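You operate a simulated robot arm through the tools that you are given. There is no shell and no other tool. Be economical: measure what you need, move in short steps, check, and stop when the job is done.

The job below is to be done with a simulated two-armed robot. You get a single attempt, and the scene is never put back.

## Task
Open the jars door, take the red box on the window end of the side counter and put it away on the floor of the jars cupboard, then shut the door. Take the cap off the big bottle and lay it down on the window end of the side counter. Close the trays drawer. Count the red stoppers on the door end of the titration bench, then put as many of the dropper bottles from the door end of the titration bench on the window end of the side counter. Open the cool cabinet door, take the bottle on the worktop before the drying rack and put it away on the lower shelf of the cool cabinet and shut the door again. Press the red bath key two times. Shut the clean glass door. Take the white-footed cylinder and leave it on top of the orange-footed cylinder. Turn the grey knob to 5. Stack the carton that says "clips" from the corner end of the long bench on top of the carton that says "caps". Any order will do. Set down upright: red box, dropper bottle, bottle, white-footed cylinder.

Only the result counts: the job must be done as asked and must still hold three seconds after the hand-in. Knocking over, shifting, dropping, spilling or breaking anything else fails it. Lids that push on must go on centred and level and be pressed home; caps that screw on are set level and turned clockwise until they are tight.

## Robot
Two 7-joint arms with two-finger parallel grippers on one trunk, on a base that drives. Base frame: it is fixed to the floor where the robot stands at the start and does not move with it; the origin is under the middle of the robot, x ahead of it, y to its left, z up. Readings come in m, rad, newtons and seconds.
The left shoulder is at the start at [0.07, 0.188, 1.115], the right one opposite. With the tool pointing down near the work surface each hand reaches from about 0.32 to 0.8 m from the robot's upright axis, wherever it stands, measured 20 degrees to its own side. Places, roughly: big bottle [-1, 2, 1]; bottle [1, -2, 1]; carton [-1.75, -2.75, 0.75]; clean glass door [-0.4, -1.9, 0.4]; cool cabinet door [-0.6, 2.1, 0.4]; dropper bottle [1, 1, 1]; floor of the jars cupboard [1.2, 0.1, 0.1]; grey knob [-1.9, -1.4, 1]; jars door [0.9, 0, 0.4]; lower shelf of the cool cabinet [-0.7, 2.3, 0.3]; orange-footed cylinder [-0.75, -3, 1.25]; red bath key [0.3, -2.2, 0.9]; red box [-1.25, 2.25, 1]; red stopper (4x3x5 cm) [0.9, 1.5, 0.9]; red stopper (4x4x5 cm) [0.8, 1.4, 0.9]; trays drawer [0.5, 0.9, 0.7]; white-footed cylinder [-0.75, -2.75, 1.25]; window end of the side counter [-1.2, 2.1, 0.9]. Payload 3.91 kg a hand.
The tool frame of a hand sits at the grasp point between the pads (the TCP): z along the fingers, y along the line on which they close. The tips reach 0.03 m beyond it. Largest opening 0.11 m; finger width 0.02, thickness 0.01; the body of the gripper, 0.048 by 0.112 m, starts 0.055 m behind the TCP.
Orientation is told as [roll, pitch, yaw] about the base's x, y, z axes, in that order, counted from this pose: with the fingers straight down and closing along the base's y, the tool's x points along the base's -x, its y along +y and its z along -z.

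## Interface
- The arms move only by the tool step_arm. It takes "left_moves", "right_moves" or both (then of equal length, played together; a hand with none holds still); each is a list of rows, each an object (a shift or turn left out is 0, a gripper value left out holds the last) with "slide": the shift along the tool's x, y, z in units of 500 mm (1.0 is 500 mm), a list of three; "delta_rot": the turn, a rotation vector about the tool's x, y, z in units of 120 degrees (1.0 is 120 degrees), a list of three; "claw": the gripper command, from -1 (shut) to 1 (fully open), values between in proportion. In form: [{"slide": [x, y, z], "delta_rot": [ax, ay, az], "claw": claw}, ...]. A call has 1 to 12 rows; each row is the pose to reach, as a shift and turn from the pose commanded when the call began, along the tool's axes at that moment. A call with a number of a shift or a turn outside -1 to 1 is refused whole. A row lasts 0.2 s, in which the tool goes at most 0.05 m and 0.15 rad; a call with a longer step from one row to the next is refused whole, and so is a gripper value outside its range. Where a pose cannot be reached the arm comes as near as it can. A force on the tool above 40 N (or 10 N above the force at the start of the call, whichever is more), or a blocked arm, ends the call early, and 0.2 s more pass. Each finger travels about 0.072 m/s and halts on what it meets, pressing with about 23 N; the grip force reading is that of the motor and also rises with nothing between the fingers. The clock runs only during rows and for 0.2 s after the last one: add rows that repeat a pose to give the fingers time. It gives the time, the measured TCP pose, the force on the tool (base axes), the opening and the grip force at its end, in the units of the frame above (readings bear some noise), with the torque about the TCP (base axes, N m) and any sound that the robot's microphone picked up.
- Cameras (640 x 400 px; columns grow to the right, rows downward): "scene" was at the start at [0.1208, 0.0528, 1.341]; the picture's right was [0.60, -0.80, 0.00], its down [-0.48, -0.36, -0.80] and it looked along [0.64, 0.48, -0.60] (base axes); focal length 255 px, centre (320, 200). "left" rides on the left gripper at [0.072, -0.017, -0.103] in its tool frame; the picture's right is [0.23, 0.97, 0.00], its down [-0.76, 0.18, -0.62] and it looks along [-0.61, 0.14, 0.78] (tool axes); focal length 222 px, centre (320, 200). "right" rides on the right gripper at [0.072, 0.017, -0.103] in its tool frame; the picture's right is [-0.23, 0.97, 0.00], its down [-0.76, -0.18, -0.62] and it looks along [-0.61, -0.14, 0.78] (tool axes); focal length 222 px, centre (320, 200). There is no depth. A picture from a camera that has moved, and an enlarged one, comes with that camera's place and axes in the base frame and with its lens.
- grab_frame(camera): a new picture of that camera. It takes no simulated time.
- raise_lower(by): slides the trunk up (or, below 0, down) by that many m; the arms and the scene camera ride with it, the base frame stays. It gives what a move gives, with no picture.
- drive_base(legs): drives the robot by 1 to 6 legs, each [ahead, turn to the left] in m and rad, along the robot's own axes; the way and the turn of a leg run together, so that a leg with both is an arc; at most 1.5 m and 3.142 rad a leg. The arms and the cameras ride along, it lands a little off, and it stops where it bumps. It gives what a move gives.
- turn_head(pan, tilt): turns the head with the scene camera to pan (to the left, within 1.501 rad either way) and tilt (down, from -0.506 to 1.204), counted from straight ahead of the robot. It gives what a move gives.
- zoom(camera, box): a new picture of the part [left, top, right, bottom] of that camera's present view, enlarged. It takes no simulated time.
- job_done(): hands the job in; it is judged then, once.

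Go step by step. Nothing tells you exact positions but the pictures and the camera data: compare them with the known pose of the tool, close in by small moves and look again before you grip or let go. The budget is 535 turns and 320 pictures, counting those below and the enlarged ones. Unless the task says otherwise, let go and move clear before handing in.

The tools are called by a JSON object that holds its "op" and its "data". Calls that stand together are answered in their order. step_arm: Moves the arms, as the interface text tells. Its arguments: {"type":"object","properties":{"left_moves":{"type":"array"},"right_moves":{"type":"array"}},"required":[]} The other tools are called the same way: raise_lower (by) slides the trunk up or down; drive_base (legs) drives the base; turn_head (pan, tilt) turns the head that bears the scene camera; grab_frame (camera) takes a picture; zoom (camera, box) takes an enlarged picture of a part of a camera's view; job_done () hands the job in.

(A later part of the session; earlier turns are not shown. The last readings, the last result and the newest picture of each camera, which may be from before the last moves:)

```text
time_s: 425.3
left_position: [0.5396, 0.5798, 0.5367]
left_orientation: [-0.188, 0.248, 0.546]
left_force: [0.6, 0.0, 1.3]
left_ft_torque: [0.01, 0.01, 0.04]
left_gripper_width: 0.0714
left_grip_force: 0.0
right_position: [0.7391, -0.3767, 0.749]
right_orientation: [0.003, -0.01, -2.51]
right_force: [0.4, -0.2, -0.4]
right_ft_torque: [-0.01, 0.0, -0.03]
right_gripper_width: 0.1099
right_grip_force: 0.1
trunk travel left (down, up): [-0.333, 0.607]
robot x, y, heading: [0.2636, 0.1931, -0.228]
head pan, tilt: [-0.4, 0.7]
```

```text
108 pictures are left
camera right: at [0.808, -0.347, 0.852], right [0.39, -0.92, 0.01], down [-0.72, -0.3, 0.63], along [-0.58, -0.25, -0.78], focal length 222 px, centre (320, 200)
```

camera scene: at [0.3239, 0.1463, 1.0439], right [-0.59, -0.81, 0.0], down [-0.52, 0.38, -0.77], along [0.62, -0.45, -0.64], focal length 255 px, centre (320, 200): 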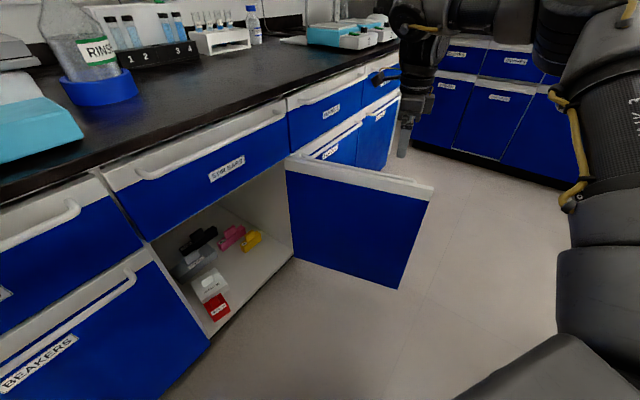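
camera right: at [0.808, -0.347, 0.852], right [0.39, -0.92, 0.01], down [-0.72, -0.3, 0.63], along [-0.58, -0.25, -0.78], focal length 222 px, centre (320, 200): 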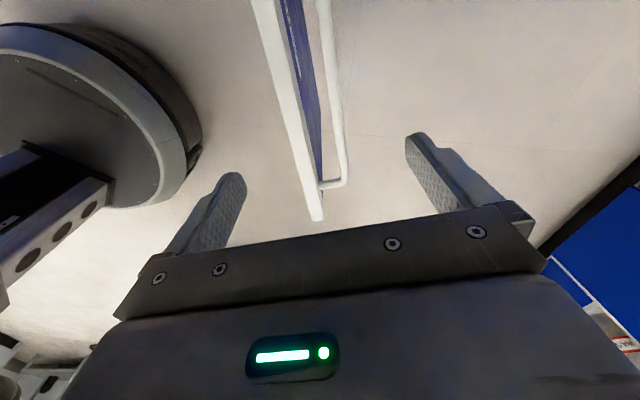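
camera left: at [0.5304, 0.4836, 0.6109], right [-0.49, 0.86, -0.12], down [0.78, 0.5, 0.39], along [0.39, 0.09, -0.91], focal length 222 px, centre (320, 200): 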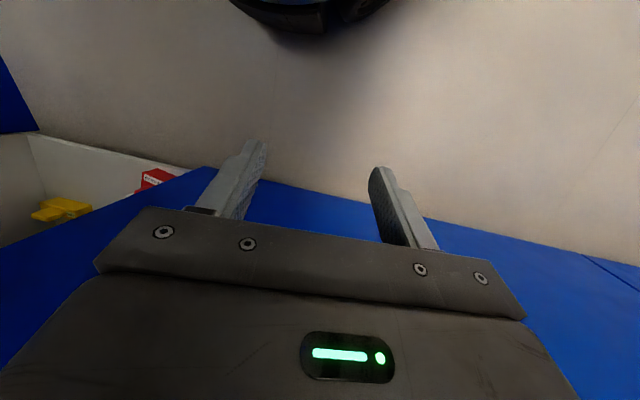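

Both door and handle are now between the fingers. Lower 13 cm.

{"op": "raise_lower", "data": {"by": -0.13}}

{"op": "grab_frame", "data": {"camera": "right"}}

```text
time_s: 426.9
left_position: [0.5381, 0.5787, 0.4128]
left_orientation: [-0.188, 0.234, 0.544]
left_force: [0.0, 0.2, 0.3]
left_ft_torque: [0.02, 0.0, -0.01]
left_gripper_width: 0.0713
left_grip_force: 0.0
right_position: [0.7353, -0.3798, 0.6218]
right_orientation: [0.004, 0.002, -2.511]
right_force: [-0.2, -0.1, 0.9]
right_ft_torque: [-0.01, 0.03, 0.02]
right_gripper_width: 0.1096
right_grip_force: 0.0
trunk travel left (down, up): [-0.203, 0.737]
robot x, y, heading: [0.2653, 0.1944, -0.227]
head pan, tilt: [-0.4, 0.7]
```

```text
107 pictures are left
camera right: at [0.8027, -0.3499, 0.7248], right [0.39, -0.92, 0.0], down [-0.72, -0.3, 0.62], along [-0.57, -0.25, -0.78], focal length 222 px, centre (320, 200)
```

right: 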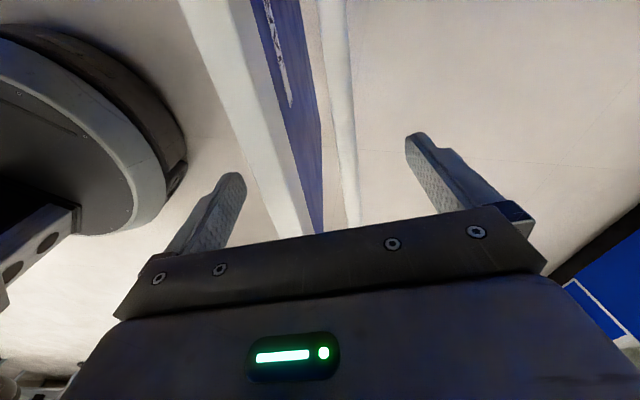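

Straddled. Drag the door along its closing arc, turning the tool with it.

{"op": "step_arm", "data": {"right_moves": [{"slide": [-0.0136, -0.0766, 0], "delta_rot": [0, 0, 0.0667]}, {"slide": [-0.0174, -0.1544, 0], "delta_rot": [0, 0, 0.1333]}, {"slide": [-0.0098, -0.232, 0], "delta_rot": [0, 0, 0.2]}, {"slide": [0.0084, -0.3076, 0], "delta_rot": [0, 0, 0.2667]}, {"slide": [0.037, -0.38, 0], "delta_rot": [0, 0, 0.3333]}, {"slide": [0.0756, -0.4476, 0], "delta_rot": [0, 0, 0.4]}, {"slide": [0.123, -0.5094, 0], "delta_rot": [0, 0, 0.4667]}, {"slide": [0.1786, -0.5638, 0], "delta_rot": [0, 0, 0.5333]}, {"slide": [0.2414, -0.61, 0], "delta_rot": [0, 0, 0.6]}]}}

{"op": "grab_frame", "data": {"camera": "scene"}}

```text
time_s: 428.9
left_position: [0.5374, 0.5778, 0.4104]
left_orientation: [-0.186, 0.237, 0.55]
left_force: [0.0, -0.9, -0.5]
left_ft_torque: [0.03, 0.02, 0.0]
left_gripper_width: 0.0714
left_grip_force: 0.2
right_position: [0.6394, -0.125, 0.6191]
right_orientation: [0.001, 0.002, 2.515]
right_force: [0.1, 0.4, 0.1]
right_ft_torque: [-0.03, -0.01, 0.01]
right_gripper_width: 0.11
right_grip_force: 0.0
right hand out of reach, approached as far as the arm can: row 8, 9
trunk travel left (down, up): [-0.203, 0.737]
robot x, y, heading: [0.2619, 0.1982, -0.226]
head pan, tilt: [-0.4, 0.7]
```

```text
106 pictures are left
camera scene: at [0.3773, 0.1269, 0.9143], right [-0.59, -0.81, -0.01], down [-0.52, 0.38, -0.77], along [0.62, -0.44, -0.64], focal length 255 px, centre (320, 200)
```

scene: 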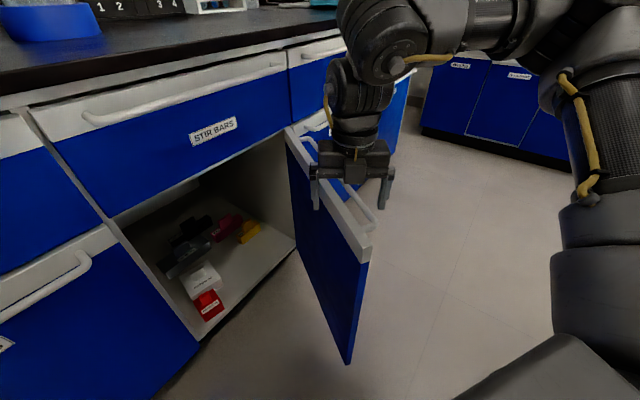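

Working well (~58° left). Continue the arc to about 30°.

{"op": "step_arm", "data": {"right_moves": [{"slide": [-0.029, -0.067, 0], "delta_rot": [0, 0, 0.062]}, {"slide": [-0.05, -0.136, 0], "delta_rot": [0, 0, 0.125]}, {"slide": [-0.061, -0.208, 0], "delta_rot": [0, 0, 0.187]}, {"slide": [-0.063, -0.275, 0], "delta_rot": [0, 0, 0.247]}]}}

{"op": "grab_frame", "data": {"camera": "scene"}}

```text
time_s: 429.9
left_position: [0.5366, 0.5775, 0.411]
left_orientation: [-0.187, 0.237, 0.549]
left_force: [0.0, 0.0, 0.3]
left_ft_torque: [0.0, 0.02, -0.01]
left_gripper_width: 0.0715
left_grip_force: 0.1
right_position: [0.643, -0.1265, 0.6207]
right_orientation: [-0.009, 0.002, 1.999]
right_force: [0.1, -0.5, -0.2]
right_ft_torque: [0.0, 0.0, -0.01]
right_gripper_width: 0.1099
right_grip_force: 0.1
right hand out of reach, approached as far as the arm can: row 1, 2, 3, 4
trunk travel left (down, up): [-0.203, 0.737]
robot x, y, heading: [0.2626, 0.193, -0.222]
head pan, tilt: [-0.4, 0.7]
```

```text
105 pictures are left
camera scene: at [0.3762, 0.1271, 0.9142], right [-0.59, -0.81, -0.01], down [-0.52, 0.38, -0.77], along [0.63, -0.44, -0.64], focal length 255 px, centre (320, 200)
```

scene: 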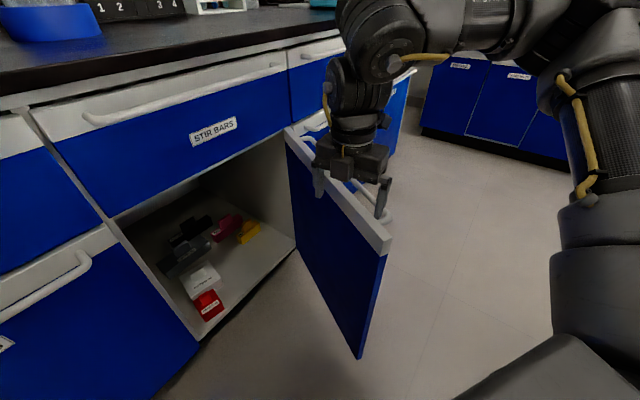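

Use the base: turning left moves the hand exactly along the closing direction.

{"op": "drive_base", "data": {"legs": [[0, 0.3]]}}

{"op": "grab_frame", "data": {"camera": "scene"}}

```text
time_s: 431.2
left_position: [0.4179, 0.6416, 0.4056]
left_orientation: [-0.187, 0.248, 0.837]
left_force: [-0.1, -0.1, 0.5]
left_ft_torque: [0.0, 0.0, -0.03]
left_gripper_width: 0.0717
left_grip_force: 0.0
right_position: [0.7216, -0.0017, 0.6188]
right_orientation: [0.004, 0.004, 2.289]
right_force: [0.4, -0.5, -0.1]
right_ft_torque: [0.0, 0.01, -0.03]
right_gripper_width: 0.1099
right_grip_force: 0.0
trunk travel left (down, up): [-0.203, 0.737]
robot x, y, heading: [0.2666, 0.1927, 0.06]
head pan, tilt: [-0.4, 0.7]
```

```text
104 pictures are left
camera scene: at [0.3957, 0.1686, 0.9138], right [-0.33, -0.94, 0.0], down [-0.61, 0.21, -0.77], along [0.72, -0.25, -0.64], focal length 255 px, centre (320, 200)
```

scene: 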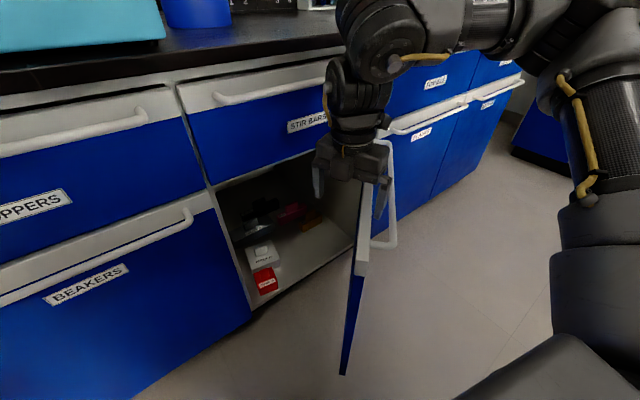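

{"op": "drive_base", "data": {"legs": [[0, 0.13]]}}

{"op": "raise_lower", "data": {"by": 0.1}}

{"op": "grab_frame", "data": {"camera": "scene"}}

```text
time_s: 432.2
left_position: [0.3585, 0.6584, 0.4073]
left_orientation: [-0.187, 0.248, 0.966]
left_force: [0.4, -0.5, -0.8]
left_ft_torque: [0.0, -0.01, -0.02]
left_gripper_width: 0.0717
left_grip_force: 0.1
right_position: [0.7433, 0.0603, 0.6201]
right_orientation: [0.004, 0.004, 2.419]
right_force: [-0.2, -0.3, 0.0]
right_ft_torque: [-0.02, 0.03, -0.02]
right_gripper_width: 0.1101
right_grip_force: 0.0
trunk travel left (down, up): [-0.203, 0.737]
robot x, y, heading: [0.2681, 0.1927, 0.193]
head pan, tilt: [-0.4, 0.7]
```

```text
time_s: 433.6
left_position: [0.3581, 0.6566, 0.5061]
left_orientation: [-0.187, 0.248, 0.967]
left_force: [0.4, 0.0, 0.3]
left_ft_torque: [0.03, 0.03, -0.01]
left_gripper_width: 0.0716
left_grip_force: 0.1
right_position: [0.7427, 0.0601, 0.72]
right_orientation: [0.004, 0.005, 2.418]
right_force: [0.8, 0.6, 0.2]
right_ft_torque: [0.02, 0.03, 0.01]
right_gripper_width: 0.1098
right_grip_force: 0.1
trunk travel left (down, up): [-0.303, 0.637]
robot x, y, heading: [0.267, 0.192, 0.191]
head pan, tilt: [-0.4, 0.7]
```

```text
103 pictures are left
camera scene: at [0.3981, 0.1857, 1.0137], right [-0.21, -0.98, 0.0], down [-0.63, 0.13, -0.76], along [0.75, -0.16, -0.64], focal length 255 px, centre (320, 200)
```

scene: 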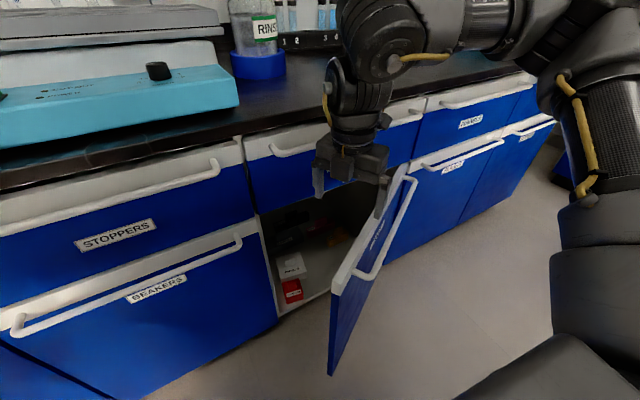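

The door is ~30° open. I back off, turn the tool to lead with the fingers (tilted forward), and push it shut.

{"op": "drive_base", "data": {"legs": [[-0.22, 0]]}}

{"op": "step_arm", "data": {"right_moves": [{"delta_rot": [0, 0, -0.07], "claw": -1}, {"delta_rot": [0, 0, -0.14]}, {"delta_rot": [0, 0, -0.21]}, {"delta_rot": [0, 0, -0.28]}, {"delta_rot": [0, 0, -0.35]}, {"delta_rot": [0, 0, -0.42]}, {"delta_rot": [0, 0, -0.437]}]}}

{"op": "step_arm", "data": {"right_moves": [{"delta_rot": [0, 0.07, 0]}, {"delta_rot": [0, 0.14, 0]}, {"delta_rot": [0, 0.21, 0]}, {"delta_rot": [0, 0.28, 0]}, {"delta_rot": [0, 0.35, 0]}, {"delta_rot": [0, 0.42, 0]}, {"delta_rot": [0, 0.49, 0]}, {"delta_rot": [0, 0.56, 0]}]}}

{"op": "grab_frame", "data": {"camera": "scene"}}

```text
time_s: 435.2
left_position: [0.139, 0.6158, 0.5063]
left_orientation: [-0.188, 0.247, 0.969]
left_force: [0.3, -0.1, -1.0]
left_ft_torque: [0.0, -0.01, 0.0]
left_gripper_width: 0.0716
left_grip_force: 0.1
right_position: [0.5256, 0.0194, 0.72]
right_orientation: [0.004, 0.004, 2.424]
right_force: [0.8, -0.3, -0.7]
right_ft_torque: [0.02, 0.0, 0.04]
right_gripper_width: 0.1098
right_grip_force: 0.0
trunk travel left (down, up): [-0.303, 0.637]
robot x, y, heading: [0.0464, 0.153, 0.194]
head pan, tilt: [-0.4, 0.7]
```

```text
time_s: 436.9
left_position: [0.1397, 0.615, 0.5062]
left_orientation: [-0.187, 0.249, 0.971]
left_force: [-0.9, -0.4, 0.9]
left_ft_torque: [0.02, 0.0, 0.02]
left_gripper_width: 0.0714
left_grip_force: 0.0
right_position: [0.5259, 0.0194, 0.7199]
right_orientation: [0.004, -0.001, -2.943]
right_force: [0.9, -0.2, 1.0]
right_ft_torque: [-0.02, 0.0, 0.03]
right_gripper_width: 0.0001
right_grip_force: 23.3
trunk travel left (down, up): [-0.303, 0.637]
robot x, y, heading: [0.05, 0.1533, 0.194]
head pan, tilt: [-0.4, 0.7]
```

```text
time_s: 438.6
left_position: [0.1391, 0.6162, 0.507]
left_orientation: [-0.186, 0.248, 0.969]
left_force: [0.1, 0.6, 0.0]
left_ft_torque: [0.0, 0.0, 0.03]
left_gripper_width: 0.0716
left_grip_force: 0.0
right_position: [0.6248, 0.004, 0.7421]
right_orientation: [-0.001, 1.171, -2.937]
right_force: [0.2, 0.2, -0.9]
right_ft_torque: [-0.01, -0.01, 0.01]
right_gripper_width: 0.0001
right_grip_force: 23.1
right hand out of reach, approached as far as the arm can: row 4, 5, 6, 7, 8
trunk travel left (down, up): [-0.303, 0.637]
robot x, y, heading: [0.0491, 0.1529, 0.191]
head pan, tilt: [-0.4, 0.7]
```

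```text
102 pictures are left
camera scene: at [0.1809, 0.1431, 1.0138], right [-0.2, -0.98, 0.0], down [-0.63, 0.13, -0.76], along [0.75, -0.16, -0.64], focal length 255 px, centre (320, 200)
```

scene: 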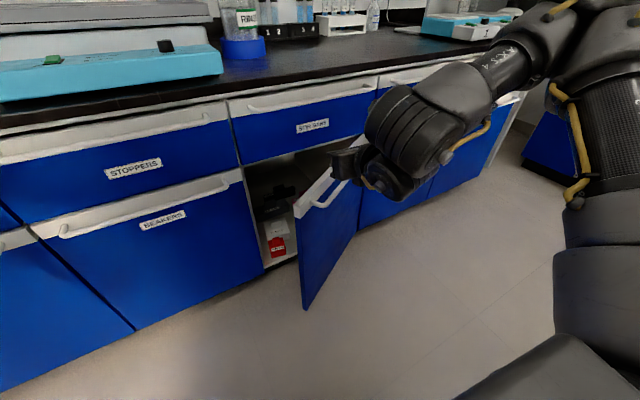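

{"op": "drive_base", "data": {"legs": [[-0.1, 0]]}}

{"op": "raise_lower", "data": {"by": -0.27}}

{"op": "drive_base", "data": {"legs": [[0.2, 0.02]]}}

{"op": "grab_frame", "data": {"camera": "scene"}}

```text
time_s: 439.8
left_position: [0.0452, 0.5963, 0.506]
left_orientation: [-0.186, 0.248, 0.968]
left_force: [0.3, 0.8, 1.0]
left_ft_torque: [-0.04, -0.02, 0.0]
left_gripper_width: 0.0713
left_grip_force: 0.0
right_position: [0.5285, -0.015, 0.7414]
right_orientation: [0.003, 1.169, -2.934]
right_force: [0.1, -0.4, 0.5]
right_ft_torque: [0.02, 0.03, -0.01]
right_gripper_width: 0.0
right_grip_force: 23.5
trunk travel left (down, up): [-0.303, 0.637]
robot x, y, heading: [-0.0457, 0.1336, 0.2]
head pan, tilt: [-0.4, 0.7]
```

```text
time_s: 442.5
left_position: [0.0457, 0.5978, 0.2357]
left_orientation: [-0.188, 0.247, 0.97]
left_force: [0.0, -0.1, -0.9]
left_ft_torque: [0.02, 0.0, -0.01]
left_gripper_width: 0.0715
left_grip_force: 0.0
right_position: [0.5292, -0.0147, 0.4723]
right_orientation: [0.002, 1.168, -2.935]
right_force: [0.4, 0.8, -0.3]
right_ft_torque: [0.02, 0.01, 0.02]
right_gripper_width: 0.0001
right_grip_force: 22.8
trunk travel left (down, up): [-0.033, 0.907]
robot x, y, heading: [-0.0464, 0.1309, 0.198]
head pan, tilt: [-0.4, 0.7]
```

```text
time_s: 444.1
left_position: [0.2336, 0.6416, 0.2357]
left_orientation: [-0.187, 0.249, 0.992]
left_force: [-0.1, 0.5, 0.8]
left_ft_torque: [0.01, -0.01, -0.01]
left_gripper_width: 0.0712
left_grip_force: 0.0
right_position: [0.7335, 0.0411, 0.4733]
right_orientation: [0.003, 1.17, -2.91]
right_force: [-1.2, 0.2, 0.7]
right_ft_torque: [-0.01, 0.02, 0.02]
right_gripper_width: 0.0
right_grip_force: 23.2
trunk travel left (down, up): [-0.033, 0.907]
robot x, y, heading: [0.1531, 0.1737, 0.22]
head pan, tilt: [-0.4, 0.7]
```

```text
101 pictures are left
camera scene: at [0.2865, 0.1697, 0.7438], right [-0.18, -0.98, 0.0], down [-0.63, 0.12, -0.76], along [0.75, -0.14, -0.64], focal length 255 px, centre (320, 200)
```

scene: 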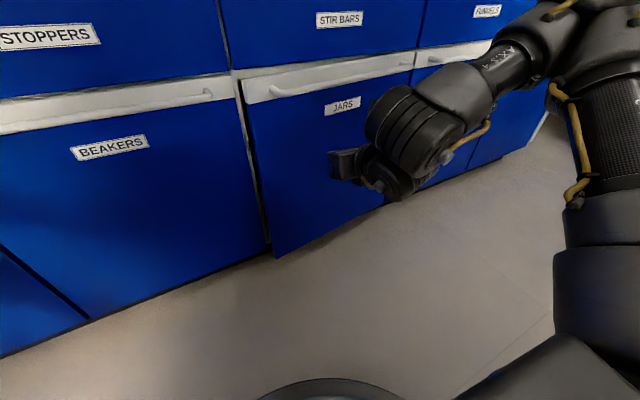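

Nearly shut. Push on.

{"op": "drive_base", "data": {"legs": [[0.08, 0]]}}

{"op": "grab_frame", "data": {"camera": "scene"}}

```text
time_s: 445.2
left_position: [0.3112, 0.6585, 0.237]
left_orientation: [-0.188, 0.246, 0.995]
left_force: [-0.3, 0.4, -0.5]
left_ft_torque: [0.02, 0.01, -0.02]
left_gripper_width: 0.0714
left_grip_force: 0.0
right_position: [0.8092, 0.0581, 0.4718]
right_orientation: [0.003, 1.169, -2.91]
right_force: [-0.1, -0.5, 0.0]
right_ft_torque: [0.04, -0.01, 0.01]
right_gripper_width: 0.0001
right_grip_force: 22.8
trunk travel left (down, up): [-0.033, 0.907]
robot x, y, heading: [0.2284, 0.1912, 0.222]
head pan, tilt: [-0.4, 0.7]
```

```text
100 pictures are left
camera scene: at [0.3632, 0.1868, 0.7438], right [-0.18, -0.98, 0.0], down [-0.63, 0.12, -0.76], along [0.75, -0.14, -0.64], focal length 255 px, centre (320, 200)
```

scene: 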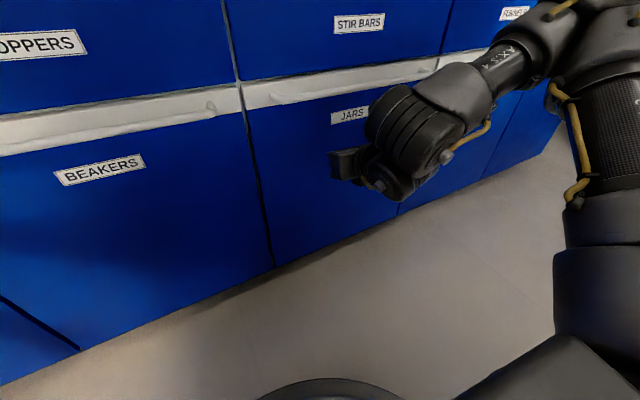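

{"op": "drive_base", "data": {"legs": [[0.04, 0]]}}

{"op": "drive_base", "data": {"legs": [[-0.25, 0]]}}

{"op": "grab_frame", "data": {"camera": "scene"}}

```text
time_s: 446.1
left_position: [0.3493, 0.6663, 0.2363]
left_orientation: [-0.186, 0.246, 0.995]
left_force: [-0.3, -0.5, -0.1]
left_ft_torque: [-0.03, -0.01, 0.0]
left_gripper_width: 0.0716
left_grip_force: 0.1
right_position: [0.8497, 0.0663, 0.4707]
right_orientation: [0.002, 1.168, -2.911]
right_force: [-5.4, -2.0, -1.0]
right_ft_torque: [-0.02, 0.04, 0.02]
right_gripper_width: 0.0
right_grip_force: 23.3
trunk travel left (down, up): [-0.033, 0.907]
robot x, y, heading: [0.2688, 0.2003, 0.218]
head pan, tilt: [-0.4, 0.7]
```

```text
time_s: 447.9
left_position: [0.1035, 0.6125, 0.2366]
left_orientation: [-0.188, 0.248, 0.991]
left_force: [-0.6, -0.7, 0.0]
left_ft_torque: [-0.02, 0.0, 0.0]
left_gripper_width: 0.0716
left_grip_force: 0.0
right_position: [0.6011, 0.01, 0.4711]
right_orientation: [0.001, 1.168, -2.913]
right_force: [-0.3, 0.5, 0.8]
right_ft_torque: [-0.02, 0.0, 0.0]
right_gripper_width: 0.0
right_grip_force: 23.3
trunk travel left (down, up): [-0.033, 0.907]
robot x, y, heading: [0.0228, 0.1398, 0.219]
head pan, tilt: [-0.4, 0.7]
```

```text
99 pictures are left
camera scene: at [0.1546, 0.1403, 0.7438], right [-0.18, -0.98, 0.0], down [-0.63, 0.12, -0.76], along [0.75, -0.14, -0.64], focal length 255 px, centre (320, 200)
```

scene: 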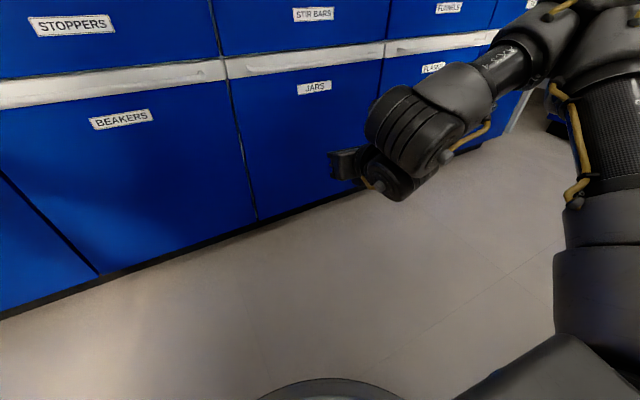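

The jars door is shut. Next the sink side: raise everything high and drive there.

{"op": "raise_lower", "data": {"by": 0.4}}

{"op": "raise_lower", "data": {"by": 0.4}}

{"op": "drive_base", "data": {"legs": [[0, -1.33], [0.4, -0.162], [1.1, 0]]}}

{"op": "turn_head", "data": {"pan": 0.0, "tilt": 0.45}}

{"op": "grab_frame", "data": {"camera": "scene"}}

```text
time_s: 451.8
left_position: [0.1036, 0.6128, 0.6366]
left_orientation: [-0.186, 0.247, 0.992]
left_force: [-0.2, -0.1, -1.1]
left_ft_torque: [-0.04, -0.03, 0.0]
left_gripper_width: 0.0717
left_grip_force: 0.1
right_position: [0.6006, 0.0098, 0.8717]
right_orientation: [0.002, 1.168, -2.913]
right_force: [-0.8, 0.3, 0.5]
right_ft_torque: [0.01, -0.05, -0.03]
right_gripper_width: 0.0
right_grip_force: 23.0
trunk travel left (down, up): [-0.433, 0.507]
robot x, y, heading: [0.0219, 0.1473, 0.22]
head pan, tilt: [-0.4, 0.7]
```

```text
time_s: 455.6
left_position: [0.1037, 0.6107, 1.0354]
left_orientation: [-0.188, 0.248, 0.991]
left_force: [0.2, 0.2, -1.0]
left_ft_torque: [0.0, 0.01, 0.02]
left_gripper_width: 0.0713
left_grip_force: 0.0
right_position: [0.6009, 0.0091, 1.2733]
right_orientation: [0.002, 1.167, -2.913]
right_force: [-0.5, -0.4, 0.0]
right_ft_torque: [-0.01, 0.0, -0.01]
right_gripper_width: 0.0
right_grip_force: 23.5
trunk travel left (down, up): [-0.833, 0.107]
robot x, y, heading: [0.0235, 0.1472, 0.216]
head pan, tilt: [-0.4, 0.7]
```

```text
time_s: 466.7
left_position: [1.0252, -1.3265, 1.0365]
left_orientation: [-0.186, 0.248, -0.457]
left_force: [-0.1, -0.2, -1.1]
left_ft_torque: [-0.02, 0.02, 0.03]
left_gripper_width: 0.0714
left_grip_force: 0.1
right_position: [0.4892, -1.8945, 1.272]
right_orientation: [0.002, 1.17, 1.921]
right_force: [0.3, 0.6, 1.2]
right_ft_torque: [-0.01, -0.02, 0.02]
right_gripper_width: 0.0
right_grip_force: 22.6
trunk travel left (down, up): [-0.833, 0.107]
robot x, y, heading: [0.554, -1.3027, -1.231]
head pan, tilt: [-0.4, 0.7]
```

```text
time_s: 467.6
left_position: [1.024, -1.327, 1.0363]
left_orientation: [-0.185, 0.248, -0.457]
left_force: [0.6, 0.4, -0.4]
left_ft_torque: [0.03, -0.03, 0.01]
left_gripper_width: 0.0714
left_grip_force: 0.0
right_position: [0.489, -1.8948, 1.2712]
right_orientation: [0.003, 1.168, 1.922]
right_force: [-0.5, -0.5, 0.0]
right_ft_torque: [-0.02, 0.0, -0.01]
right_gripper_width: 0.0
right_grip_force: 23.1
trunk travel left (down, up): [-0.833, 0.107]
robot x, y, heading: [0.553, -1.3012, -1.233]
head pan, tilt: [0.0, 0.45]
```

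```text
98 pictures are left
camera scene: at [0.5998, -1.4369, 1.5659], right [-0.94, -0.33, 0.0], down [-0.14, 0.41, -0.9], along [0.3, -0.85, -0.44], focal length 255 px, centre (320, 200)
```

scene: 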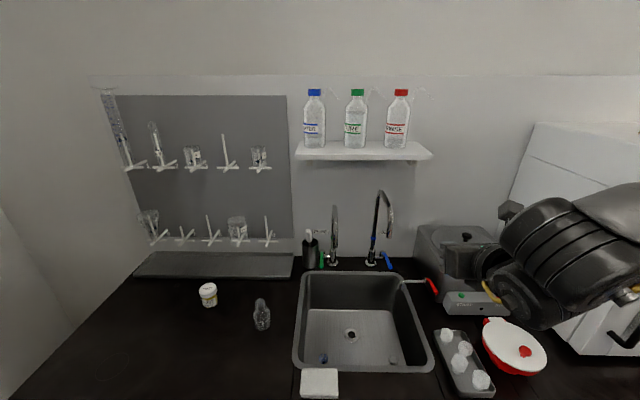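

The sink area: drying rack, bottles, water bath on the right. Zoom on details.

{"op": "zoom", "data": {"camera": "scene", "box": [400, 200, 560, 340]}}

{"op": "zoom", "data": {"camera": "scene", "box": [180, 240, 300, 340]}}

```text
2.86 times, centred on (480, 270) of scene
camera zoom: at [0.5998, -1.4369, 1.5659], right [-0.94, -0.33, 0.0], down [-0.14, 0.41, -0.9], along [0.3, -0.85, -0.44], focal length 729 px, centre (-137, 0)
```

zoom: 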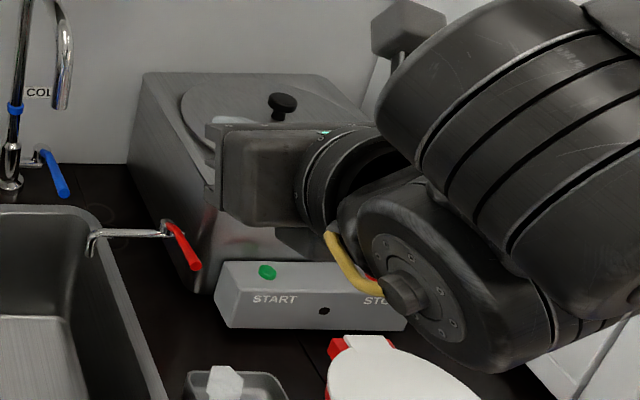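

```text
4.00 times, centred on (240, 290) of scene
camera zoom: at [0.5998, -1.4369, 1.5659], right [-0.94, -0.33, 0.0], down [-0.14, 0.41, -0.9], along [0.3, -0.85, -0.44], focal length 1020 px, centre (640, -160)
```

zoom: 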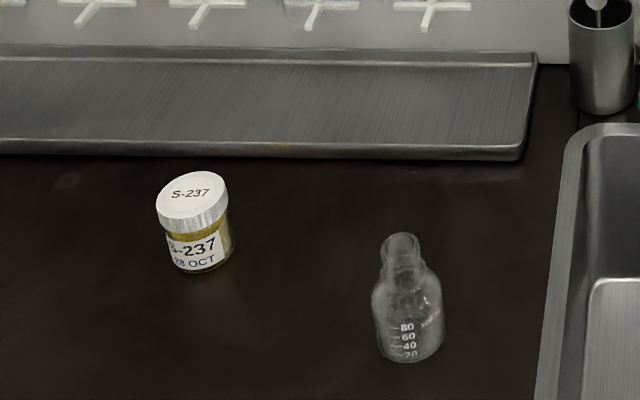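

The plain graduated bottle at ≈(0.944,−1.880) is the "bottle" (S‑237 is a jar). First the bath: red STOP key at ≈(0.25,−2.18). I shift the robot right.

{"op": "drive_base", "data": {"legs": [[0, -1.4], [0.27, 0], [0, 1.36]]}}

{"op": "turn_head", "data": {"pan": -0.3, "tilt": 0.7}}

{"op": "step_arm", "data": {"right_moves": [{"slide": [0.05, 0.06, -0.05], "delta_rot": [0, -0.07, 0]}, {"slide": [0.1, 0.12, -0.1], "delta_rot": [0, -0.14, 0]}, {"slide": [0.1, 0.2, -0.16], "delta_rot": [0, -0.21, 0]}, {"slide": [0.1, 0.28, -0.22], "delta_rot": [0, -0.26, 0]}]}}

{"op": "grab_frame", "data": {"camera": "scene"}}

```text
time_s: 476.3
left_position: [0.7942, -1.4704, 1.0362]
left_orientation: [-0.184, 0.247, -0.484]
left_force: [0.9, -0.3, 0.4]
left_ft_torque: [0.02, 0.0, 0.0]
left_gripper_width: 0.0717
left_grip_force: 0.1
right_position: [0.2418, -2.0243, 1.2723]
right_orientation: [0.001, 1.166, 1.895]
right_force: [-0.6, 0.8, -0.4]
right_ft_torque: [0.0, -0.03, -0.02]
right_gripper_width: 0.0002
right_grip_force: 23.6
trunk travel left (down, up): [-0.833, 0.107]
robot x, y, heading: [0.3209, -1.4313, -1.256]
head pan, tilt: [0.0, 0.45]
```

```text
time_s: 477.1
left_position: [0.7937, -1.4717, 1.037]
left_orientation: [-0.187, 0.248, -0.484]
left_force: [0.7, -0.4, -0.6]
left_ft_torque: [0.0, -0.02, -0.01]
left_gripper_width: 0.0718
left_grip_force: 0.1
right_position: [0.2423, -2.0231, 1.2709]
right_orientation: [0.003, 1.172, 1.892]
right_force: [0.3, -0.6, 0.6]
right_ft_torque: [-0.04, -0.02, -0.03]
right_gripper_width: 0.0
right_grip_force: 22.9
trunk travel left (down, up): [-0.833, 0.107]
robot x, y, heading: [0.3225, -1.4354, -1.259]
head pan, tilt: [-0.3, 0.7]
```

```text
time_s: 478.1
left_position: [0.7905, -1.4685, 1.037]
left_orientation: [-0.186, 0.243, -0.483]
left_force: [0.0, 0.0, -0.4]
left_ft_torque: [-0.02, -0.01, 0.0]
left_gripper_width: 0.0718
left_grip_force: 0.1
right_position: [0.0788, -1.9826, 1.3597]
right_orientation: [-0.003, 0.627, 1.891]
right_force: [0.3, 0.4, 0.0]
right_ft_torque: [-0.03, -0.01, -0.01]
right_gripper_width: 0.0
right_grip_force: 22.8
trunk travel left (down, up): [-0.833, 0.107]
robot x, y, heading: [0.3208, -1.4338, -1.259]
head pan, tilt: [-0.3, 0.7]
```

```text
95 pictures are left
camera scene: at [0.3339, -1.564, 1.544], right [-1.0, -0.01, 0.0], down [-0.01, 0.64, -0.77], along [0.01, -0.77, -0.64], focal length 255 px, centre (320, 200)
```

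scene: 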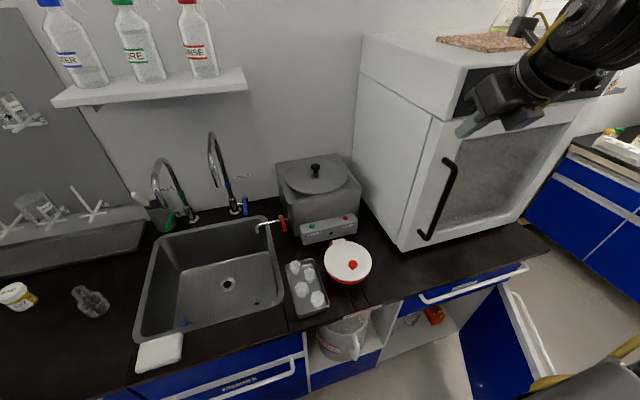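

{"op": "zoom", "data": {"camera": "scene", "box": [270, 150, 390, 250]}}

```text
4.00 times, centred on (330, 200) of scene
camera zoom: at [0.3339, -1.564, 1.544], right [-1.0, -0.01, 0.0], down [-0.01, 0.64, -0.77], along [0.01, -0.77, -0.64], focal length 1020 px, centre (280, 200)
```

zoom: 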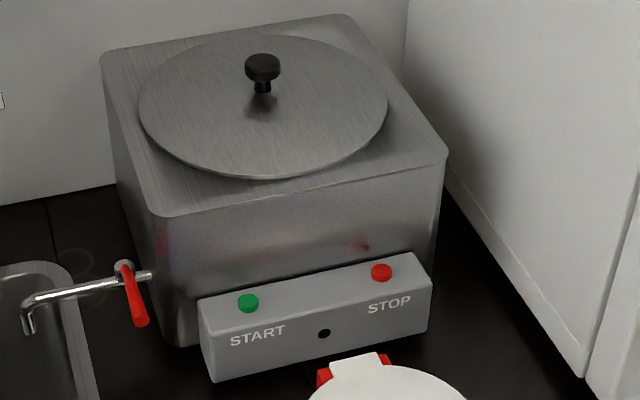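

Key ≈(0.257,−2.177,0.95), pressed downward. Move the closed fingers left, lower the trunk, and look.

{"op": "step_arm", "data": {"right_moves": [{"slide": [0.03, -0.07, 0.02]}, {"slide": [0.06, -0.14, 0.04]}, {"slide": [0.09, -0.216, 0.06]}]}}

{"op": "raise_lower", "data": {"by": -0.28}}

{"op": "step_arm", "data": {"right_moves": [{"slide": [0.07, 0, 0.05]}, {"slide": [0.14, 0, 0.1]}, {"slide": [0.21, 0, 0.15]}, {"slide": [0.28, 0, 0.2]}]}}

{"op": "grab_frame", "data": {"camera": "right"}}

```text
time_s: 478.9
left_position: [0.7941, -1.4715, 1.0357]
left_orientation: [-0.187, 0.249, -0.486]
left_force: [-0.3, -0.1, -0.3]
left_ft_torque: [-0.01, 0.02, -0.04]
left_gripper_width: 0.0716
left_grip_force: 0.1
right_position: [0.2039, -2.0061, 1.3629]
right_orientation: [0.001, 0.623, 1.892]
right_force: [0.3, -0.9, 0.1]
right_ft_torque: [0.02, 0.04, -0.04]
right_gripper_width: 0.0
right_grip_force: 22.9
trunk travel left (down, up): [-0.833, 0.107]
robot x, y, heading: [0.3225, -1.4328, -1.255]
head pan, tilt: [-0.3, 0.7]
```

```text
time_s: 481.7
left_position: [0.7933, -1.4718, 0.7564]
left_orientation: [-0.187, 0.248, -0.484]
left_force: [-0.2, 0.3, 0.2]
left_ft_torque: [0.0, -0.01, 0.02]
left_gripper_width: 0.0716
left_grip_force: 0.0
right_position: [0.2017, -2.0047, 1.0835]
right_orientation: [0.001, 0.624, 1.893]
right_force: [0.2, -0.3, 0.3]
right_ft_torque: [-0.01, 0.01, -0.02]
right_gripper_width: 0.0
right_grip_force: 23.0
trunk travel left (down, up): [-0.553, 0.387]
robot x, y, heading: [0.3211, -1.4366, -1.262]
head pan, tilt: [-0.3, 0.7]
```

```text
time_s: 482.7
left_position: [0.7925, -1.4715, 0.7557]
left_orientation: [-0.183, 0.248, -0.484]
left_force: [-1.1, -0.8, 0.2]
left_ft_torque: [0.02, -0.03, -0.05]
left_gripper_width: 0.0715
left_grip_force: 0.0
right_position: [0.2498, -2.1685, 1.0822]
right_orientation: [-0.01, 0.634, 1.891]
right_force: [-0.2, 0.2, -0.1]
right_ft_torque: [0.02, 0.0, 0.05]
right_gripper_width: 0.0
right_grip_force: 22.5
right hand out of reach, approached as far as the arm can: row 4
trunk travel left (down, up): [-0.553, 0.387]
robot x, y, heading: [0.3202, -1.4316, -1.257]
head pan, tilt: [-0.3, 0.7]
```

```text
93 pictures are left
camera right: at [0.232, -2.1707, 1.2091], right [-0.98, -0.14, -0.14], down [-0.15, 0.99, 0.05], along [0.13, 0.07, -0.99], focal length 222 px, centre (320, 200)
```

right: 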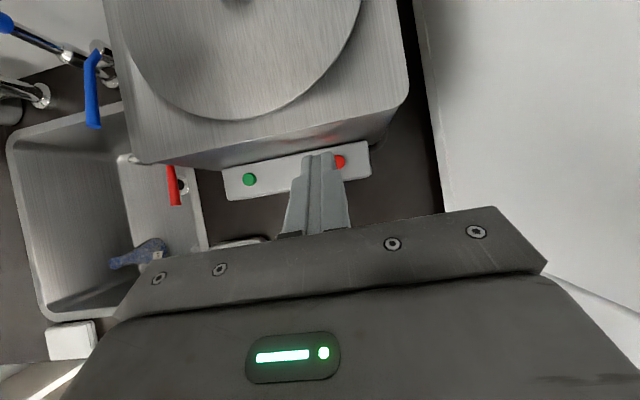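

{"op": "raise_lower", "data": {"by": -0.07}}

{"op": "zoom", "data": {"camera": "right", "box": [240, 100, 400, 200]}}

{"op": "zoom", "data": {"camera": "scene", "box": [270, 100, 410, 200]}}

```text
time_s: 483.8
left_position: [0.7929, -1.4708, 0.6871]
left_orientation: [-0.186, 0.248, -0.484]
left_force: [-0.2, -0.6, 0.4]
left_ft_torque: [0.02, 0.0, -0.01]
left_gripper_width: 0.0715
left_grip_force: 0.1
right_position: [0.2509, -2.1645, 1.0159]
right_orientation: [-0.01, 0.636, 1.896]
right_force: [0.2, 0.5, -0.4]
right_ft_torque: [0.01, 0.01, 0.03]
right_gripper_width: 0.0
right_grip_force: 23.4
trunk travel left (down, up): [-0.483, 0.457]
robot x, y, heading: [0.3177, -1.4361, -1.26]
head pan, tilt: [-0.3, 0.7]
```

```text
4.00 times, centred on (320, 150) of right
camera zoom: at [0.2329, -2.1671, 1.1418], right [-0.98, -0.14, -0.14], down [-0.15, 0.99, 0.05], along [0.13, 0.07, -0.99], focal length 888 px, centre (320, 400)
```

zoom: 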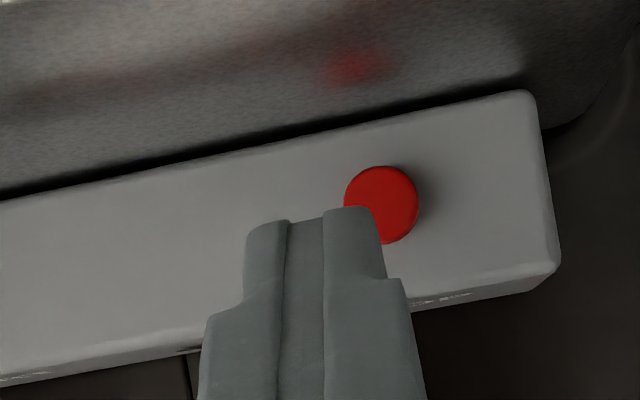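

```text
4.00 times, centred on (340, 150) of scene
camera zoom: at [0.3378, -1.566, 1.1939], right [-1.0, -0.01, 0.0], down [-0.01, 0.64, -0.77], along [0.01, -0.77, -0.64], focal length 1020 px, centre (240, 400)
```

zoom: 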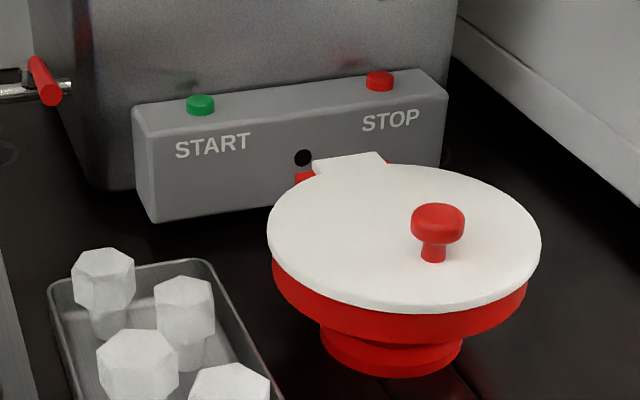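

Key at ≈(0.253,−2.199,0.93). Shift 1 cm right and 1.7 cm forward, then press down in small trunk steps.

{"op": "step_arm", "data": {"right_moves": [{"slide": [0.027, 0.02, 0.0195]}, {"slide": [0.027, 0.02, 0.0195]}]}}

{"op": "zoom", "data": {"camera": "right", "box": [240, 100, 400, 200]}}

```text
time_s: 484.4
left_position: [0.7943, -1.4705, 0.6859]
left_orientation: [-0.187, 0.248, -0.485]
left_force: [0.0, 0.6, 0.3]
left_ft_torque: [0.0, 0.01, 0.04]
left_gripper_width: 0.0716
left_grip_force: 0.0
right_position: [0.2431, -2.1818, 1.0144]
right_orientation: [-0.01, 0.639, 1.895]
right_force: [-0.3, 0.2, -0.3]
right_ft_torque: [0.01, 0.0, 0.0]
right_gripper_width: 0.0
right_grip_force: 23.2
right hand out of reach, approached as far as the arm can: row 1, 2
trunk travel left (down, up): [-0.483, 0.457]
robot x, y, heading: [0.3222, -1.4324, -1.258]
head pan, tilt: [-0.3, 0.7]
```

```text
4.00 times, centred on (320, 150) of right
camera zoom: at [0.2244, -2.1836, 1.1402], right [-0.98, -0.14, -0.14], down [-0.15, 0.99, 0.05], along [0.14, 0.07, -0.99], focal length 888 px, centre (320, 400)
```

zoom: 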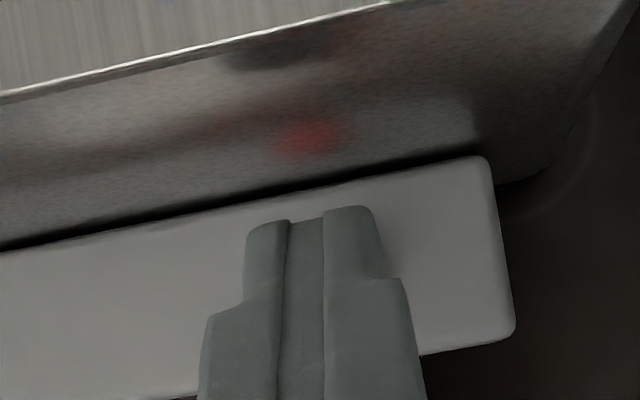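

{"op": "raise_lower", "data": {"by": -0.048}}

{"op": "raise_lower", "data": {"by": -0.008}}

{"op": "raise_lower", "data": {"by": -0.006}}

```text
time_s: 485.3
left_position: [0.7938, -1.4705, 0.638]
left_orientation: [-0.186, 0.247, -0.484]
left_force: [0.3, 0.0, 0.0]
left_ft_torque: [0.02, -0.02, -0.02]
left_gripper_width: 0.0712
left_grip_force: 0.2
right_position: [0.2424, -2.1823, 0.9652]
right_orientation: [-0.014, 0.639, 1.894]
right_force: [0.2, 0.1, -0.2]
right_ft_torque: [0.04, 0.0, -0.02]
right_gripper_width: 0.0
right_grip_force: 22.5
trunk travel left (down, up): [-0.435, 0.505]
robot x, y, heading: [0.3205, -1.4318, -1.263]
head pan, tilt: [-0.3, 0.7]
```

```text
time_s: 485.8
left_position: [0.7939, -1.4708, 0.6295]
left_orientation: [-0.187, 0.249, -0.485]
left_force: [0.1, -0.1, 0.1]
left_ft_torque: [0.01, 0.03, 0.01]
left_gripper_width: 0.0715
left_grip_force: 0.0
right_position: [0.2439, -2.1817, 0.9576]
right_orientation: [-0.012, 0.638, 1.895]
right_force: [-0.1, -0.4, 0.7]
right_ft_torque: [-0.01, -0.02, -0.03]
right_gripper_width: 0.0
right_grip_force: 23.0
trunk travel left (down, up): [-0.427, 0.513]
robot x, y, heading: [0.3217, -1.4332, -1.262]
head pan, tilt: [-0.3, 0.7]
heard: click
```

```text
time_s: 486.4
left_position: [0.7933, -1.4696, 0.6242]
left_orientation: [-0.186, 0.247, -0.486]
left_force: [-0.3, -0.1, -0.5]
left_ft_torque: [0.01, 0.03, 0.04]
left_gripper_width: 0.0711
left_grip_force: 0.1
right_position: [0.2414, -2.1811, 0.9546]
right_orientation: [-0.015, 0.645, 1.891]
right_force: [-2.8, -9.0, 19.3]
right_ft_torque: [-0.45, -0.01, -0.05]
right_gripper_width: 0.0001
right_grip_force: 23.1
trunk travel left (down, up): [-0.421, 0.519]
robot x, y, heading: [0.3234, -1.4339, -1.262]
head pan, tilt: [-0.3, 0.7]
```

One click heard. Release and press a second time.

{"op": "raise_lower", "data": {"by": 0.03}}

{"op": "raise_lower", "data": {"by": -0.026}}

```text
time_s: 487.1
left_position: [0.7931, -1.471, 0.6535]
left_orientation: [-0.185, 0.247, -0.483]
left_force: [0.4, 0.1, 0.1]
left_ft_torque: [-0.05, -0.02, 0.01]
left_gripper_width: 0.0715
left_grip_force: 0.1
right_position: [0.2422, -2.1834, 0.9799]
right_orientation: [-0.01, 0.636, 1.894]
right_force: [0.4, 0.8, -0.2]
right_ft_torque: [-0.02, -0.01, 0.01]
right_gripper_width: 0.0
right_grip_force: 23.3
trunk travel left (down, up): [-0.451, 0.489]
robot x, y, heading: [0.3218, -1.4379, -1.256]
head pan, tilt: [-0.3, 0.7]
```

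```text
time_s: 487.9
left_position: [0.7936, -1.4706, 0.6285]
left_orientation: [-0.187, 0.247, -0.486]
left_force: [-0.3, 0.2, 0.2]
left_ft_torque: [0.0, -0.01, 0.0]
left_gripper_width: 0.0716
left_grip_force: 0.1
right_position: [0.2418, -2.1806, 0.9553]
right_orientation: [-0.012, 0.639, 1.893]
right_force: [0.2, 1.2, 1.6]
right_ft_torque: [0.02, -0.02, 0.03]
right_gripper_width: 0.0
right_grip_force: 22.8
trunk travel left (down, up): [-0.425, 0.515]
robot x, y, heading: [0.326, -1.4342, -1.256]
head pan, tilt: [-0.3, 0.7]
heard: click
```

Second click. Raise clear and look at the clean‑glass door to the right.

{"op": "raise_lower", "data": {"by": 0.25}}

{"op": "drive_base", "data": {"legs": [[-0.2, 0]]}}

{"op": "turn_head", "data": {"pan": -0.9, "tilt": 0.75}}

{"op": "grab_frame", "data": {"camera": "scene"}}

```text
time_s: 490.4
left_position: [0.7934, -1.4706, 0.8785]
left_orientation: [-0.187, 0.248, -0.483]
left_force: [0.1, 0.6, 0.2]
left_ft_torque: [-0.02, 0.03, -0.02]
left_gripper_width: 0.0716
left_grip_force: 0.0
right_position: [0.2428, -2.1822, 1.2046]
right_orientation: [-0.012, 0.636, 1.892]
right_force: [0.2, -0.1, -0.2]
right_ft_torque: [0.03, 0.03, 0.03]
right_gripper_width: 0.0
right_grip_force: 22.3
trunk travel left (down, up): [-0.675, 0.265]
robot x, y, heading: [0.3188, -1.4317, -1.256]
head pan, tilt: [-0.3, 0.7]
```

```text
time_s: 492.1
left_position: [0.7311, -1.2786, 0.8778]
left_orientation: [-0.186, 0.247, -0.487]
left_force: [-0.1, -0.5, -0.3]
left_ft_torque: [0.01, 0.01, 0.01]
left_gripper_width: 0.0717
left_grip_force: 0.1
right_position: [0.1801, -1.989, 1.2048]
right_orientation: [-0.011, 0.637, 1.89]
right_force: [0.6, -0.3, -0.3]
right_ft_torque: [0.02, 0.01, 0.01]
right_gripper_width: 0.0
right_grip_force: 22.7
trunk travel left (down, up): [-0.675, 0.265]
robot x, y, heading: [0.2575, -1.2415, -1.262]
head pan, tilt: [-0.3, 0.7]
```

```text
time_s: 493.1
left_position: [0.7311, -1.2793, 0.8778]
left_orientation: [-0.184, 0.248, -0.487]
left_force: [0.3, 0.0, 0.7]
left_ft_torque: [0.01, 0.02, 0.01]
left_gripper_width: 0.0714
left_grip_force: 0.1
right_position: [0.1792, -1.9886, 1.2052]
right_orientation: [-0.012, 0.638, 1.889]
right_force: [0.7, -0.4, -0.7]
right_ft_torque: [0.0, -0.04, 0.0]
right_gripper_width: 0.0
right_grip_force: 22.8
trunk travel left (down, up): [-0.675, 0.265]
robot x, y, heading: [0.2603, -1.2393, -1.261]
head pan, tilt: [-0.901, 0.75]
```

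```text
89 pictures are left
camera scene: at [0.2291, -1.3577, 1.3815], right [-0.83, 0.56, 0.0], down [0.38, 0.57, -0.73], along [-0.41, -0.61, -0.68], focal length 255 px, centre (320, 200)
```

scene: 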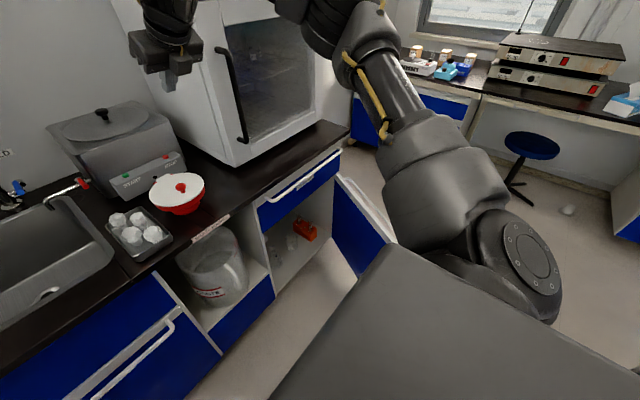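

Door: hinge at s≈−0.936, l≈−1.878, open ~70°, same handedness as the jars door. I set the tool down, retract it, and take an analogous stance.

{"op": "step_arm", "data": {"right_moves": [{"slide": [-0.06, 0, -0.05], "delta_rot": [0, -0.061, 0], "claw": 1}, {"slide": [-0.12, 0, -0.1], "delta_rot": [0, -0.122, 0]}, {"slide": [-0.18, 0, -0.15], "delta_rot": [0, -0.183, 0]}, {"slide": [-0.24, 0, -0.2], "delta_rot": [0, -0.244, 0]}, {"slide": [-0.3, 0, -0.24], "delta_rot": [0, -0.305, 0]}]}}

{"op": "drive_base", "data": {"legs": [[0, -1.239], [0.306, 0], [0, 0.697]]}}

{"op": "turn_head", "data": {"pan": -0.35, "tilt": 0.8}}

{"op": "grab_frame", "data": {"camera": "scene"}}

```text
time_s: 494.2
left_position: [0.7321, -1.2788, 0.8779]
left_orientation: [-0.186, 0.248, -0.487]
left_force: [1.0, 0.0, -0.5]
left_ft_torque: [0.02, 0.01, 0.03]
left_gripper_width: 0.0716
left_grip_force: 0.0
right_position: [0.1021, -1.7912, 1.1945]
right_orientation: [-0.013, 0.002, 1.897]
right_force: [-0.1, 0.7, 0.2]
right_ft_torque: [-0.01, -0.02, -0.01]
right_gripper_width: 0.1101
right_grip_force: 0.0
right hand out of reach, approached as far as the arm can: row 2, 3, 4, 5
trunk travel left (down, up): [-0.675, 0.265]
robot x, y, heading: [0.2566, -1.2435, -1.262]
head pan, tilt: [-0.901, 0.75]
```

```text
time_s: 501.2
left_position: [0.428, -1.6798, 0.8779]
left_orientation: [-0.184, 0.248, -0.977]
left_force: [-0.2, 1.0, -0.2]
left_ft_torque: [0.02, 0.0, -0.03]
left_gripper_width: 0.0718
left_grip_force: 0.0
right_position: [-0.3691, -1.8359, 1.1947]
right_orientation: [-0.013, 0.002, 1.406]
right_force: [0.0, -0.5, 0.1]
right_ft_torque: [0.04, 0.01, 0.02]
right_gripper_width: 0.1104
right_grip_force: 0.0
trunk travel left (down, up): [-0.675, 0.265]
robot x, y, heading: [0.0253, -1.4255, -1.749]
head pan, tilt: [-0.901, 0.75]
```

```text
time_s: 502.1
left_position: [0.4283, -1.6797, 0.8776]
left_orientation: [-0.185, 0.248, -0.979]
left_force: [-0.4, -0.8, 0.7]
left_ft_torque: [-0.02, 0.02, -0.02]
left_gripper_width: 0.0715
left_grip_force: 0.1
right_position: [-0.3685, -1.8372, 1.1943]
right_orientation: [-0.011, 0.004, 1.406]
right_force: [0.1, 0.2, 0.0]
right_ft_torque: [-0.03, 0.0, 0.02]
right_gripper_width: 0.1103
right_grip_force: 0.1
trunk travel left (down, up): [-0.675, 0.265]
robot x, y, heading: [0.0296, -1.4214, -1.756]
head pan, tilt: [-0.351, 0.799]
```

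```text
88 pictures are left
camera scene: at [-0.0199, -1.542, 1.3776], right [-0.86, 0.51, 0.0], down [0.37, 0.62, -0.7], along [-0.35, -0.6, -0.72], focal length 255 px, centre (320, 200)
```

scene: 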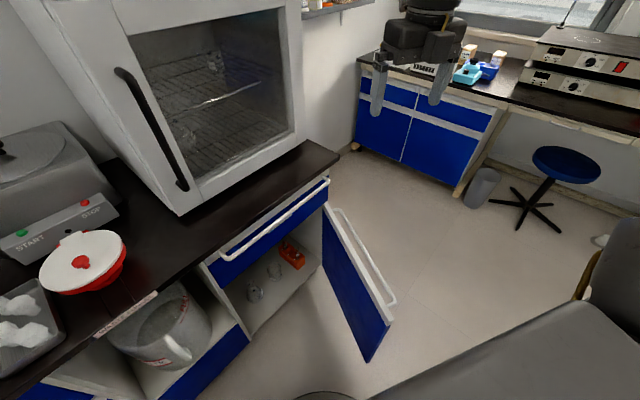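

The hand is already well placed over the door (r≈0.28, aligned). Lower onto it.

{"op": "raise_lower", "data": {"by": -0.4}}

{"op": "grab_frame", "data": {"camera": "right"}}

```text
time_s: 506.0
left_position: [0.428, -1.6801, 0.4781]
left_orientation: [-0.185, 0.249, -0.979]
left_force: [0.3, 0.4, 0.5]
left_ft_torque: [-0.01, -0.01, 0.01]
left_gripper_width: 0.0717
left_grip_force: 0.1
right_position: [-0.3677, -1.8362, 0.7939]
right_orientation: [-0.013, 0.003, 1.406]
right_force: [0.5, 0.6, -0.1]
right_ft_torque: [-0.01, 0.01, 0.01]
right_gripper_width: 0.1102
right_grip_force: 0.0
trunk travel left (down, up): [-0.275, 0.665]
robot x, y, heading: [0.0313, -1.4218, -1.755]
head pan, tilt: [-0.351, 0.799]
```

```text
87 pictures are left
camera right: at [-0.3986, -1.9035, 0.8983], right [-0.92, 0.38, -0.01], down [0.29, 0.73, 0.62], along [0.25, 0.57, -0.78], focal length 222 px, centre (320, 200)
```

right: 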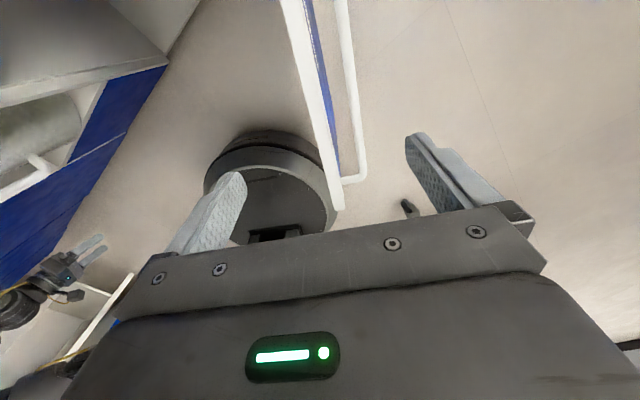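

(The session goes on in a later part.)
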